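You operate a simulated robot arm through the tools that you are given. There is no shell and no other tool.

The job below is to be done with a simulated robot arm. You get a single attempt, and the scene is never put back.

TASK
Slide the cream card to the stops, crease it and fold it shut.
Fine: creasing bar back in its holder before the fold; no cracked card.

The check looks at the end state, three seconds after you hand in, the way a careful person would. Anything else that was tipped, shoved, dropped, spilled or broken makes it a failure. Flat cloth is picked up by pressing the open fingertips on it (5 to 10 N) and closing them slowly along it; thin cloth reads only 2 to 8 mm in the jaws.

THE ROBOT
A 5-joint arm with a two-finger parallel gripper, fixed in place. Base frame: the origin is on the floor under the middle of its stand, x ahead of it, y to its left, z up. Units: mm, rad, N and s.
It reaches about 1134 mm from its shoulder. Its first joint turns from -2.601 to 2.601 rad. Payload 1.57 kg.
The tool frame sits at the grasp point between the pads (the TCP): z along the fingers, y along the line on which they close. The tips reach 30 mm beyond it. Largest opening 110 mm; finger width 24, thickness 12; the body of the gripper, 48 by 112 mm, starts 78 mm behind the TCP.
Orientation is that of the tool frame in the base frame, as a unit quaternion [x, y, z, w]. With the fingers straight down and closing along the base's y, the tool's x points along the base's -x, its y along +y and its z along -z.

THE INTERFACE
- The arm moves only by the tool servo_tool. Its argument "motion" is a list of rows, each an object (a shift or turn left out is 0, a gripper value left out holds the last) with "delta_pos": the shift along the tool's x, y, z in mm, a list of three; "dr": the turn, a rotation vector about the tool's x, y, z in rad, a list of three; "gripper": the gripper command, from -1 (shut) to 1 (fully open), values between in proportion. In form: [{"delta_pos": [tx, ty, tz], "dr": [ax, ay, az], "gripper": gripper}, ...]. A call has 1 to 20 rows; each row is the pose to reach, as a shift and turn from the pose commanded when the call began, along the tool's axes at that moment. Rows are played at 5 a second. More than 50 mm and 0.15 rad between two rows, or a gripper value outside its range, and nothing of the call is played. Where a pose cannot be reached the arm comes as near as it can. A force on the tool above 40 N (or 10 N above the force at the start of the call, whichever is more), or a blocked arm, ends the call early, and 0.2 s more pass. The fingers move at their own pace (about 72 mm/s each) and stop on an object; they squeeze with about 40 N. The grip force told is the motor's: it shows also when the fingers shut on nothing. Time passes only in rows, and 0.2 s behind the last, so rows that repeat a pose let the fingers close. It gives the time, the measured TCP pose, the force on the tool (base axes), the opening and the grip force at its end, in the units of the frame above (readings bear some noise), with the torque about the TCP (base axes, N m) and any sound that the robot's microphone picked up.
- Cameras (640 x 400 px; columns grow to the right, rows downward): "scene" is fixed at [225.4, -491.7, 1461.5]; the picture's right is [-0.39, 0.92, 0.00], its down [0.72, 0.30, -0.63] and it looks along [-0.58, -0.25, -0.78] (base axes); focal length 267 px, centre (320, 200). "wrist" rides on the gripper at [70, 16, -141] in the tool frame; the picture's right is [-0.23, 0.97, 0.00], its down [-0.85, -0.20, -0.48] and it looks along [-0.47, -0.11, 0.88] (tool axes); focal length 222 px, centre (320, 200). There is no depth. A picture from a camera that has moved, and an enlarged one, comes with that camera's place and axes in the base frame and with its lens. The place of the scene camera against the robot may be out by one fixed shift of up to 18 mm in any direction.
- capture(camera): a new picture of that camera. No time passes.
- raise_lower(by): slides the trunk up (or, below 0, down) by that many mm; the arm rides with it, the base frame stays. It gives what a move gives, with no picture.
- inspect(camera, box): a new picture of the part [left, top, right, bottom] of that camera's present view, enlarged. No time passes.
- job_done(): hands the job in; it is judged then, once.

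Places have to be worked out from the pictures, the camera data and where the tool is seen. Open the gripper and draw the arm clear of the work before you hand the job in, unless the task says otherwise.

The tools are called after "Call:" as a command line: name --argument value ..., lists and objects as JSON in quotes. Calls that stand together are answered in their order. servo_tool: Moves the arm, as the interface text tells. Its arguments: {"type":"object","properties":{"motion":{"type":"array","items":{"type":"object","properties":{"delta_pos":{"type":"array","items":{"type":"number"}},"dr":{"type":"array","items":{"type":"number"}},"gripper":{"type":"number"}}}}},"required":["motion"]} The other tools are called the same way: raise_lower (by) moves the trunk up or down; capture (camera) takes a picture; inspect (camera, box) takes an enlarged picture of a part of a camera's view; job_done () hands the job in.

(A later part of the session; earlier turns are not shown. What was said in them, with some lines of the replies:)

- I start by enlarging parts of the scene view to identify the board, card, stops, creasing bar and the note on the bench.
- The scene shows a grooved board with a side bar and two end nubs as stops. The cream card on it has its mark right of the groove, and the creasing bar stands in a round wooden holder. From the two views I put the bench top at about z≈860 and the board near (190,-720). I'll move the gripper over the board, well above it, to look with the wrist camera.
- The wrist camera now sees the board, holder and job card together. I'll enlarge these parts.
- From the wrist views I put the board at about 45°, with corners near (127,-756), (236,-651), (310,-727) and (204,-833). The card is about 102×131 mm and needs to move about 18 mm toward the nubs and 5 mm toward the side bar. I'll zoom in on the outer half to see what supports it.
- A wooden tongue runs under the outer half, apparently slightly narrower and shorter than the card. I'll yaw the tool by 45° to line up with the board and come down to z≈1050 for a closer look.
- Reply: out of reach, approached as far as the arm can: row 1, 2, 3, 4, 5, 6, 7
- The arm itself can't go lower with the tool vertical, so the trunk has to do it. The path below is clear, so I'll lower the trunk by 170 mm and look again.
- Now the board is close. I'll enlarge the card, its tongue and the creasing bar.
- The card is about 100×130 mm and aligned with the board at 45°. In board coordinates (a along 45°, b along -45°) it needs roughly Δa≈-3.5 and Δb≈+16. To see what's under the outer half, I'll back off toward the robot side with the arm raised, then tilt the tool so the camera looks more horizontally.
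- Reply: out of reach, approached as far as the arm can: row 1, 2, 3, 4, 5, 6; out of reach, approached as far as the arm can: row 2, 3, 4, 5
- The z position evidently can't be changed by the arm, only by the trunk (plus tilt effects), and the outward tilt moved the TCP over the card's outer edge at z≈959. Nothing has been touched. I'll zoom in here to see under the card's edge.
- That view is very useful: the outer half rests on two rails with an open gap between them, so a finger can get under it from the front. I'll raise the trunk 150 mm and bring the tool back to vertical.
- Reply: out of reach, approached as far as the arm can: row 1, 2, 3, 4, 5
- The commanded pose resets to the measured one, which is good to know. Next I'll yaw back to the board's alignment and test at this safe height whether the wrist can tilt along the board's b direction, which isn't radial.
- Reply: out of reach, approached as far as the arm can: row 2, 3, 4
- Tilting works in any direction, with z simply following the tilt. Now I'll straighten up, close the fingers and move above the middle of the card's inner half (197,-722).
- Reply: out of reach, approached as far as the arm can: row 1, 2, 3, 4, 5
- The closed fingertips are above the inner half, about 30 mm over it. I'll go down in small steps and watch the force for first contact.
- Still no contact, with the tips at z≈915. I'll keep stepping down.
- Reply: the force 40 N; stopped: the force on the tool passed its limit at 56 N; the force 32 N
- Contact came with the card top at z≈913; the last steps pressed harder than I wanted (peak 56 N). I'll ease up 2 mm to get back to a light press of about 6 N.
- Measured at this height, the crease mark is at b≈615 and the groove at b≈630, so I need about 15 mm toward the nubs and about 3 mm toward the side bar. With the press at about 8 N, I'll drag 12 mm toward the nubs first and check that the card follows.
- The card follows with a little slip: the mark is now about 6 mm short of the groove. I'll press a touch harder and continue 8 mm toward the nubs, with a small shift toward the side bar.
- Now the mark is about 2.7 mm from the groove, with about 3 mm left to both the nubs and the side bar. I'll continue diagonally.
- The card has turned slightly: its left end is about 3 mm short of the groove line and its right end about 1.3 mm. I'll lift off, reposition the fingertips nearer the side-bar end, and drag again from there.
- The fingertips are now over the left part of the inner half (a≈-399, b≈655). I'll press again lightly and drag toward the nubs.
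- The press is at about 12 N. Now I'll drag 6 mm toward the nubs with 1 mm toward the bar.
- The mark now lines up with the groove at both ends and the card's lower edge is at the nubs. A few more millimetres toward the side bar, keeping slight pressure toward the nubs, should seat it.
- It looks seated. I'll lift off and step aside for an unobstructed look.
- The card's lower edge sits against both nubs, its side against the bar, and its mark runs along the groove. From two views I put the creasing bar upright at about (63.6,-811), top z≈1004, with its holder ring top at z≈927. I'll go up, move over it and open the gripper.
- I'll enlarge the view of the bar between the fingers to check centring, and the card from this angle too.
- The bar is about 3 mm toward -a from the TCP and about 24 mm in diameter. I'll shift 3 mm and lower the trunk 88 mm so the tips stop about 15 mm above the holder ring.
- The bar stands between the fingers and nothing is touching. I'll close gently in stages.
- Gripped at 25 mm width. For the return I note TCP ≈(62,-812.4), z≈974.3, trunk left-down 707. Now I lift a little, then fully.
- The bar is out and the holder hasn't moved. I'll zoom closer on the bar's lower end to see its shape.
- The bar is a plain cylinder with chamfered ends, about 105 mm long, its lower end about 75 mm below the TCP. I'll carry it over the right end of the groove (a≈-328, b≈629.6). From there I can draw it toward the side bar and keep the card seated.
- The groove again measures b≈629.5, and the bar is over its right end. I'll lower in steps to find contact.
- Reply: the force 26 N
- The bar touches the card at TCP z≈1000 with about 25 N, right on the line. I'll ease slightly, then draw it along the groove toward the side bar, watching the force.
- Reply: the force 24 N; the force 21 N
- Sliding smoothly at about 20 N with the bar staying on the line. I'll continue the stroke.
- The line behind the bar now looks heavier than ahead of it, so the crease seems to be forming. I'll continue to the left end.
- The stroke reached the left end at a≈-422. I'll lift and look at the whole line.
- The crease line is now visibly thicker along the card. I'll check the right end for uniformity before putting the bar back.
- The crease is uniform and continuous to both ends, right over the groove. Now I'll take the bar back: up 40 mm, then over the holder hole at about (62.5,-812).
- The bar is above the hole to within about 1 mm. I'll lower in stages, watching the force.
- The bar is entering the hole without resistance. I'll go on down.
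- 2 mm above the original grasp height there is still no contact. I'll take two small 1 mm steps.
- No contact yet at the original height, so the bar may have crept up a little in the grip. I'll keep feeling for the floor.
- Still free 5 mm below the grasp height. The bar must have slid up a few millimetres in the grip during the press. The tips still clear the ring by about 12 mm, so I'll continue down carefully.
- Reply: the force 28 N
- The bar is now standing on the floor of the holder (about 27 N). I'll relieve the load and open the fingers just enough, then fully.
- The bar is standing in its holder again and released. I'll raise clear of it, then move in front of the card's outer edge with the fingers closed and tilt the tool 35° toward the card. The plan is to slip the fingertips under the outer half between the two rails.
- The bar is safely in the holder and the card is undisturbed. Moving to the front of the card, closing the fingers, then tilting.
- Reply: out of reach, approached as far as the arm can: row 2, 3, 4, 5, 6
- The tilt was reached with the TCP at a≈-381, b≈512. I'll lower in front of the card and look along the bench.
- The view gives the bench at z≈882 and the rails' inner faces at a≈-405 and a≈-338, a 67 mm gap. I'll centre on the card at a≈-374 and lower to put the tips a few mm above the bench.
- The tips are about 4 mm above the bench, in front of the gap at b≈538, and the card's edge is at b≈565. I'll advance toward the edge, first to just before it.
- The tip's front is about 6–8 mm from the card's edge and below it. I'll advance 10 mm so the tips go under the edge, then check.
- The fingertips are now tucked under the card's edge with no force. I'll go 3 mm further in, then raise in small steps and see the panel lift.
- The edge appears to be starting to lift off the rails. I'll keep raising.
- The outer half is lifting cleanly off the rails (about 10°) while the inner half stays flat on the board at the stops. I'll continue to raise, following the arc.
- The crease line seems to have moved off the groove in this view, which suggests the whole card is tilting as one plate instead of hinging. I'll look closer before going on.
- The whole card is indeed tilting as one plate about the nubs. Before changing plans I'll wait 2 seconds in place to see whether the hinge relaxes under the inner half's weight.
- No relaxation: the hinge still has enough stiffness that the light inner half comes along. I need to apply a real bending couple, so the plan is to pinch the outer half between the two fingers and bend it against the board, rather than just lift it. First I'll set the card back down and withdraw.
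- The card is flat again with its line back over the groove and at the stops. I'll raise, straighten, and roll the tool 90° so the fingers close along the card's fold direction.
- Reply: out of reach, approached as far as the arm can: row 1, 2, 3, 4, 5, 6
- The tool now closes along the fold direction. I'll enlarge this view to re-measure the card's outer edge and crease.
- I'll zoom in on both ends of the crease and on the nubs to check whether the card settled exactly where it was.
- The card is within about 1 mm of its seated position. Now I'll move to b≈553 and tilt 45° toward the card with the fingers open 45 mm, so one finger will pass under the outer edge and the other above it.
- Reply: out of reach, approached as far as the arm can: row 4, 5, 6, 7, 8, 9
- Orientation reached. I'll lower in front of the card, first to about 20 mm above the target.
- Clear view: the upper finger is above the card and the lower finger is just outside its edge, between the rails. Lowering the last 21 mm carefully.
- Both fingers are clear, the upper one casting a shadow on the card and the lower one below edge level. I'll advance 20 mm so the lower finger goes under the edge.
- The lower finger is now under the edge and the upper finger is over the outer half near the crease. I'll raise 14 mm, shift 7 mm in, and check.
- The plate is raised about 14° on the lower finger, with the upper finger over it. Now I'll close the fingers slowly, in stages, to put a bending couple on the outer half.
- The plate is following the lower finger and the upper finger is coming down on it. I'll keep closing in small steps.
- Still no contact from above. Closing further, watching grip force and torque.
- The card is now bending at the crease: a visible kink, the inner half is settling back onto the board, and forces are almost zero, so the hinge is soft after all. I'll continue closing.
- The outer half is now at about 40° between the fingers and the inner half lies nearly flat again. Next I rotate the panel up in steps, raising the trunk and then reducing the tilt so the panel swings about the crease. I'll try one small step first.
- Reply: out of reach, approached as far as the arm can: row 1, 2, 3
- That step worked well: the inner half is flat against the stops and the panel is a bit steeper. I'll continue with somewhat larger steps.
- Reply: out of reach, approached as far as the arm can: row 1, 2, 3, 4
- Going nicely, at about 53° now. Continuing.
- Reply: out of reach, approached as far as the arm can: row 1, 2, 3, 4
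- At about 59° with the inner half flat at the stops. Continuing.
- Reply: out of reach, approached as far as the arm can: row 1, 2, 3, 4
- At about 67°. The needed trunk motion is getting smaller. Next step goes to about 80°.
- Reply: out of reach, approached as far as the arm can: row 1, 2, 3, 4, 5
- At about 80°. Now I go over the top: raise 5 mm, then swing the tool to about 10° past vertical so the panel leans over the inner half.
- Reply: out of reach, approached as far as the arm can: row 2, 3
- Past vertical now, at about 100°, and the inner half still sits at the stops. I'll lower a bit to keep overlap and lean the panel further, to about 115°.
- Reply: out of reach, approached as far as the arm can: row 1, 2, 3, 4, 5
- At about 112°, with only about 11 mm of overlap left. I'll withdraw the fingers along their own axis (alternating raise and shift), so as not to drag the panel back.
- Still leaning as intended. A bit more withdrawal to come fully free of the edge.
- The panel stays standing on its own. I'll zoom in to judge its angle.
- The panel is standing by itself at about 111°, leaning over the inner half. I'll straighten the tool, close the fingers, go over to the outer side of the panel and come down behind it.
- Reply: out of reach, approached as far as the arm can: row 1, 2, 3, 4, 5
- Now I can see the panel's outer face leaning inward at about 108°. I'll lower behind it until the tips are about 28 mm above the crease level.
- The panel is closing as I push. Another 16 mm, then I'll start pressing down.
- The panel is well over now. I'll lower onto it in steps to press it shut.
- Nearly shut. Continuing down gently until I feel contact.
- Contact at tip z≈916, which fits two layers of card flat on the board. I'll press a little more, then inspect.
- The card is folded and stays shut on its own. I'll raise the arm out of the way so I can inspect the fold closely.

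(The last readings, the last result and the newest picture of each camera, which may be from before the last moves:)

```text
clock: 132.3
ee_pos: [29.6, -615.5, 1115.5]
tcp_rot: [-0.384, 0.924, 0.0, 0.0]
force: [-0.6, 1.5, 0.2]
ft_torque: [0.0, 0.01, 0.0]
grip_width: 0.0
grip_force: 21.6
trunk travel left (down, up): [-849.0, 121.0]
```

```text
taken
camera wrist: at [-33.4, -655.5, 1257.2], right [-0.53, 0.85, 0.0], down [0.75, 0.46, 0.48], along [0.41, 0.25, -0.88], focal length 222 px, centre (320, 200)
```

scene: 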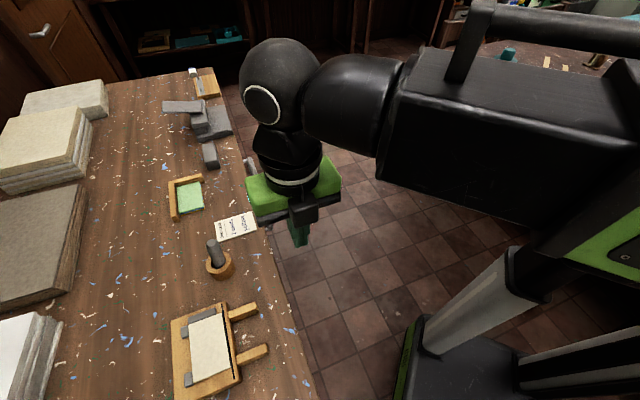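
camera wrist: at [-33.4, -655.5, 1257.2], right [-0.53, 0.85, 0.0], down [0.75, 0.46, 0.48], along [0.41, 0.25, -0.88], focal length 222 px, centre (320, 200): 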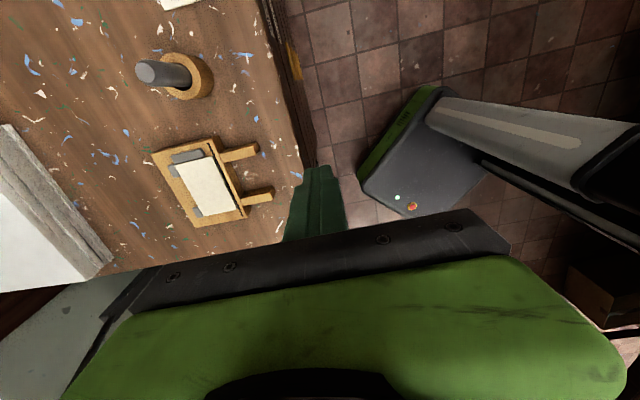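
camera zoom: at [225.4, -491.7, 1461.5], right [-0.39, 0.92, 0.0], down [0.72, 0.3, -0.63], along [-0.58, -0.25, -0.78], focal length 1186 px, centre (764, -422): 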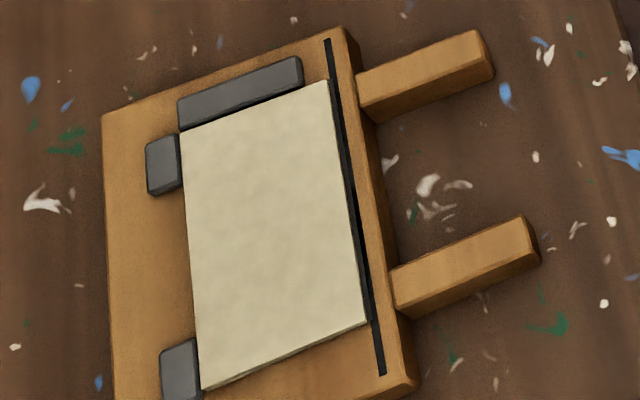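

The card lies folded at the stops, the bar is in its holder and everything else is in place. I'll zoom closer to check for any remaining gap or crack.

Call:
inspect --camera "scene" --box '[205, 355, 260, 390]'

Call:
inspect --camera "scene" --box '[200, 300, 260, 345]'

Call:
inspect --camera "wrist" --box '[140, 120, 290, 230]'

Call:
inspect --camera "scene" --box '[190, 225, 250, 290]'

```text
11.43 times, centred on (232, 372) of scene
camera zoom: at [225.4, -491.7, 1461.5], right [-0.39, 0.92, 0.0], down [0.72, 0.3, -0.63], along [-0.58, -0.25, -0.78], focal length 3051 px, centre (1320, -1771)
```

zoom: 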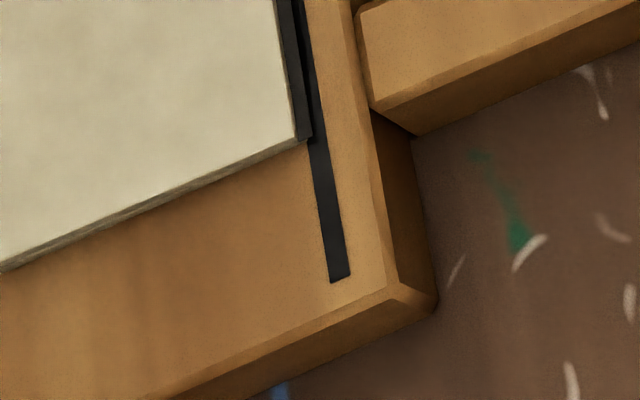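

```text
8.89 times, centred on (230, 322) of scene
camera zoom: at [225.4, -491.7, 1461.5], right [-0.39, 0.92, 0.0], down [0.72, 0.3, -0.63], along [-0.58, -0.25, -0.78], focal length 2373 px, centre (1120, -889)
```

zoom: 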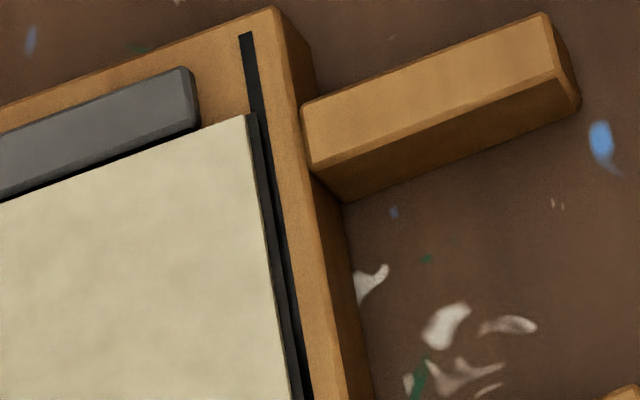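

```text
3.64 times, centred on (215, 175) of wrist
camera zoom: at [-33.4, -655.5, 1257.2], right [-0.53, 0.85, 0.0], down [0.75, 0.46, 0.48], along [0.41, 0.25, -0.88], focal length 808 px, centre (702, 291)
```

zoom: 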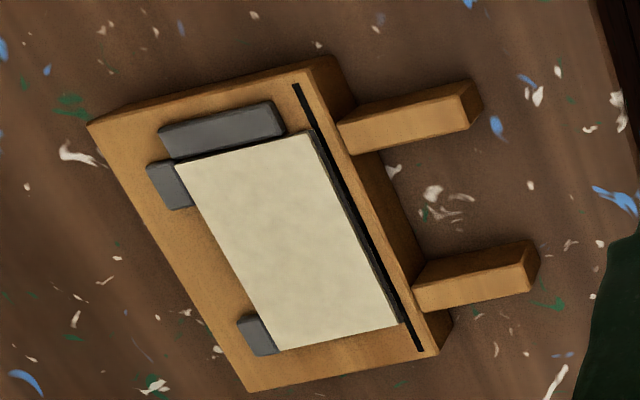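

```text
6.15 times, centred on (220, 258) of scene
camera zoom: at [225.4, -491.7, 1461.5], right [-0.39, 0.92, 0.0], down [0.72, 0.3, -0.63], along [-0.58, -0.25, -0.78], focal length 1643 px, centre (935, -154)
```

zoom: 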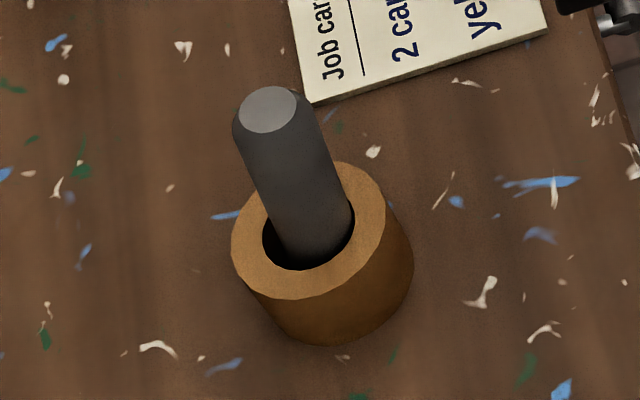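

No crack is visible and both layers look flat. To be sure it's fully shut I'll do one more light press near the open edge, between the nubs.

Call:
servo_tool --motion '[{"delta_pos": [-8, -45, 0]}, {"delta_pos": [-16, -90, 0]}, {"delta_pos": [-24, -135, 0]}, {"delta_pos": [-32, -180, 0]}, {"delta_pos": [-40, -219, 0]}, {"delta_pos": [-40, -219, 0]}]'

Call:
raise_lower --by -155

Call:
capture --camera "wrist"

Call:
inspect --camera "wrist" --box '[220, 60, 460, 220]'

```text
clock: 133.8
ee_pos: [213.7, -743.7, 1115.6]
tcp_rot: [-0.384, 0.924, 0.0, 0.0]
force: [0.0, 0.3, 0.0]
ft_torque: [0.0, 0.01, -0.01]
grip_width: 0.1
grip_force: 21.4
trunk travel left (down, up): [-849.0, 121.0]
```

```text
clock: 135.5
ee_pos: [214.0, -743.9, 960.5]
tcp_rot: [-0.383, 0.924, -0.002, 0.0]
force: [-0.3, -0.1, 0.4]
ft_torque: [0.02, 0.01, -0.01]
grip_width: 0.2
grip_force: 21.7
trunk travel left (down, up): [-694.0, 276.0]
```

```text
taken
camera wrist: at [151.7, -782.4, 1102.3], right [-0.53, 0.85, 0.0], down [0.75, 0.46, 0.48], along [0.41, 0.25, -0.88], focal length 222 px, centre (320, 200)
```

wrist: 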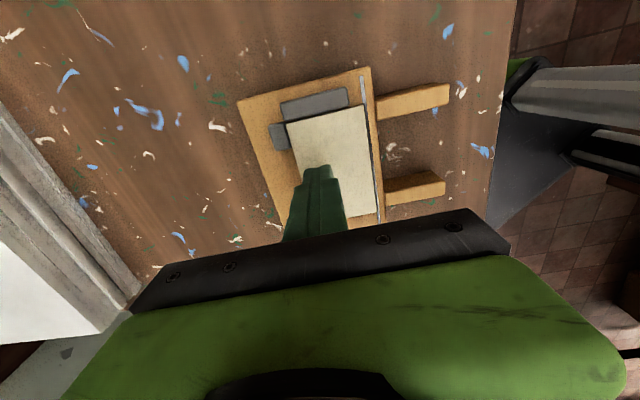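

```text
2.50 times, centred on (340, 140) of wrist
camera zoom: at [151.7, -782.4, 1102.3], right [-0.53, 0.85, 0.0], down [0.75, 0.46, 0.48], along [0.41, 0.25, -0.88], focal length 555 px, centre (270, 350)
```

zoom: 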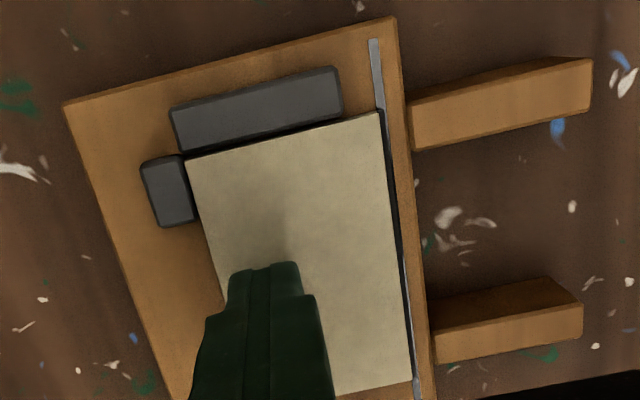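

The fingertips are above the open edge. Lowering to contact in small steps.

Call:
raise_lower --by -11

Call:
raise_lower --by -2

Call:
raise_lower --by -1

```text
clock: 136.1
ee_pos: [213.3, -743.7, 949.9]
tcp_rot: [-0.383, 0.924, 0.0, 0.0]
force: [-0.2, 0.0, -0.3]
ft_torque: [0.02, 0.02, 0.03]
grip_width: 0.0
grip_force: 21.5
trunk travel left (down, up): [-683.0, 287.0]
```

```text
clock: 136.7
ee_pos: [212.4, -744.9, 947.5]
tcp_rot: [-0.382, 0.924, -0.001, 0.0]
force: [-0.7, 0.2, 0.5]
ft_torque: [-0.03, 0.02, -0.01]
grip_width: 0.0
grip_force: 21.3
trunk travel left (down, up): [-681.0, 289.0]
```

```text
clock: 137.2
ee_pos: [213.5, -744.2, 947.0]
tcp_rot: [-0.383, 0.924, -0.001, 0.0]
force: [0.3, -1.0, 4.9]
ft_torque: [-0.06, -0.01, 0.02]
grip_width: 0.0
grip_force: 21.5
trunk travel left (down, up): [-680.0, 290.0]
```

Contact at practically the same height as nearer the fold, so it's flat. A slight extra press to about 10 N, hold, then lift.

Call:
raise_lower --by -0.5

Call:
servo_tool --motion '[{"delta_pos": [0, 0, 0]}, {"delta_pos": [0, 0, 0]}, {"delta_pos": [0, 0, 0]}, {"delta_pos": [0, 0, 0]}]'

Call:
raise_lower --by 60

Call:
inspect --camera "wrist" --box '[220, 60, 460, 220]'

```text
clock: 137.7
ee_pos: [214.1, -743.3, 945.9]
tcp_rot: [-0.383, 0.924, -0.001, 0.0]
force: [0.0, -1.0, 6.4]
ft_torque: [-0.02, -0.06, -0.01]
grip_width: 0.1
grip_force: 21.2
trunk travel left (down, up): [-679.0, 291.0]
```

```text
clock: 138.7
ee_pos: [214.4, -743.8, 946.3]
tcp_rot: [-0.383, 0.924, -0.001, 0.001]
force: [-0.3, 0.0, 5.1]
ft_torque: [0.0, -0.02, -0.02]
grip_width: 0.2
grip_force: 21.5
trunk travel left (down, up): [-679.0, 291.0]
```

```text
clock: 139.7
ee_pos: [213.1, -743.8, 1005.1]
tcp_rot: [-0.382, 0.924, -0.001, 0.001]
force: [0.0, 0.0, 0.1]
ft_torque: [0.0, 0.02, 0.01]
grip_width: 0.0
grip_force: 21.9
trunk travel left (down, up): [-739.0, 231.0]
```

```text
2.50 times, centred on (340, 140) of wrist
camera zoom: at [151.7, -782.6, 1147.7], right [-0.53, 0.85, 0.0], down [0.75, 0.46, 0.48], along [0.41, 0.25, -0.88], focal length 555 px, centre (270, 350)
```

zoom: 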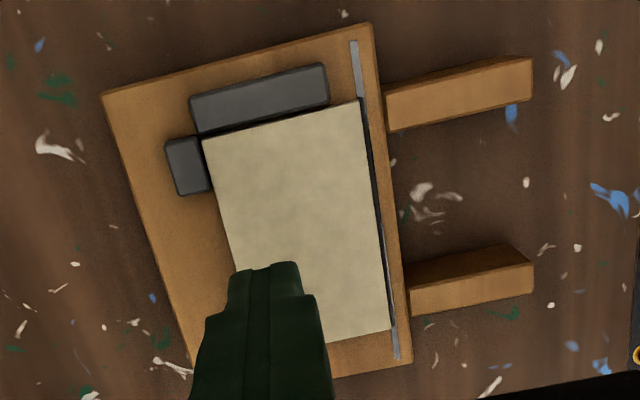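

The folded card is flat and square at the stops. Now I'll raise, open the gripper and draw the arm back to near its starting place.

Call:
raise_lower --by 205

Call:
servo_tool --motion '[{"delta_pos": [15, 40, 0], "gripper": 1}, {"delta_pos": [30, 80, 0]}, {"delta_pos": [45, 120, 0]}, {"delta_pos": [60, 160, 0]}, {"delta_pos": [75, 200, 0]}, {"delta_pos": [90, 240, 0]}, {"delta_pos": [105, 280, 0]}, {"delta_pos": [115, 320, 0]}, {"delta_pos": [115, 345, 0]}, {"delta_pos": [115, 345, 0]}]'

Call:
capture --camera "scene"

Call:
inspect --camera "scene" --box '[150, 220, 300, 400]'

Call:
capture --camera "wrist"

```text
clock: 141.9
ee_pos: [214.2, -743.7, 1211.3]
tcp_rot: [-0.382, 0.924, 0.0, 0.0]
force: [-0.4, 0.7, -0.4]
ft_torque: [0.0, 0.0, 0.02]
grip_width: 0.0
grip_force: 21.2
trunk travel left (down, up): [-944.0, 26.0]
```

```text
clock: 144.1
ee_pos: [-110.8, -582.9, 1211.4]
tcp_rot: [-0.383, 0.924, 0.0, -0.001]
force: [0.3, 0.4, 1.0]
ft_torque: [-0.05, 0.03, -0.01]
grip_width: 110.0
grip_force: 0.1
trunk travel left (down, up): [-944.0, 26.0]
```

```text
taken
```

scene: 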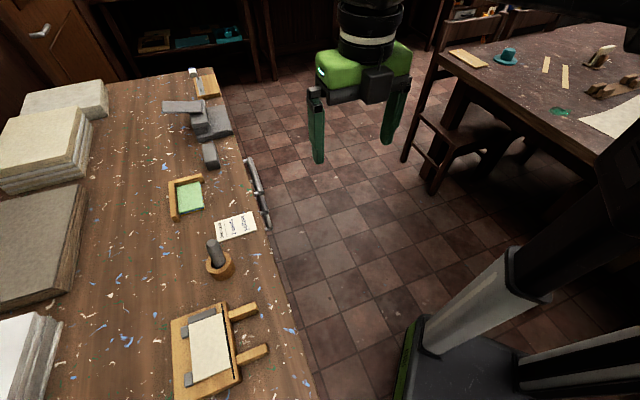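

```text
2.22 times, centred on (225, 310) of scene
camera zoom: at [225.4, -491.7, 1461.5], right [-0.39, 0.92, 0.0], down [0.72, 0.3, -0.63], along [-0.58, -0.25, -0.78], focal length 593 px, centre (531, -44)
```

zoom: 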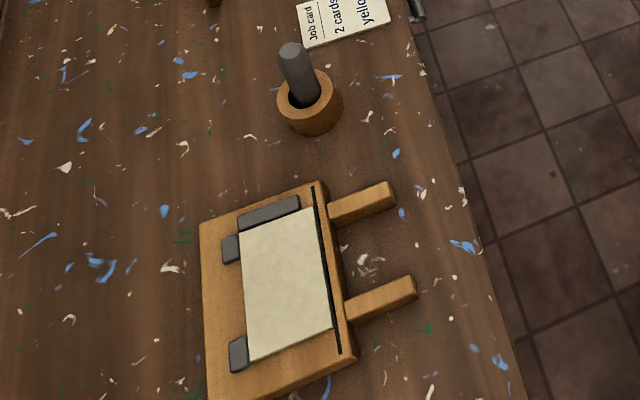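

```text
taken
camera wrist: at [-172.1, -621.2, 1352.6], right [-0.53, 0.85, 0.0], down [0.75, 0.46, 0.48], along [0.41, 0.25, -0.88], focal length 222 px, centre (320, 200)
```

wrist: 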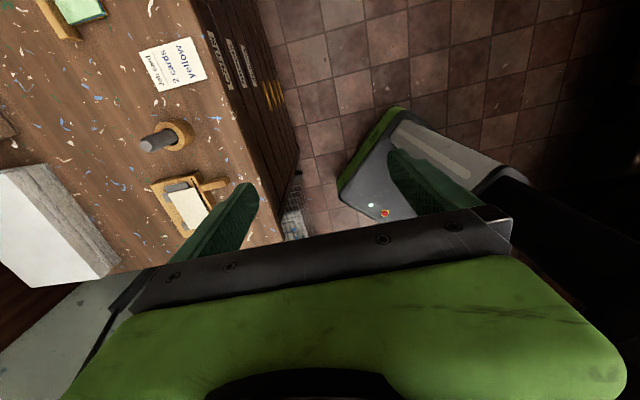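

The card is folded shut at the stops with no visible crack. The bar stands in its holder, nothing else has moved, the gripper is open and the arm is clear. I'm handing the job in.

Call:
job_done

```text
The job is handed in.
```

I slid the cream card to the stops, creased it, and folded it shut. The job has been handed in, and no result has come back yet.

- **Slide:** The card sits against both end stops and the side stop, with its fold line within about 1 mm of the groove.
- **Crease:** One pass of the bar at about 14–25 N left a continuous line from edge to edge. I returned the bar to its holder before starting the fold.
- **Fold:** Lifting the outer half on its own raised the whole card. I set it back down and folded it between the two fingers instead, then pressed it flat. It stayed shut when I let go, and I saw no cracks.
- **Early press:** While finding the card's surface at the start, I pressed it to 56 N, harder than I meant to. I saw no mark from it.

Nothing else on the bench looks moved, the gripper is open, and the arm is back near where it started. The job note on the bench says "2 cards, yellow", which doesn't match this task, so I followed your instructions and left it alone.
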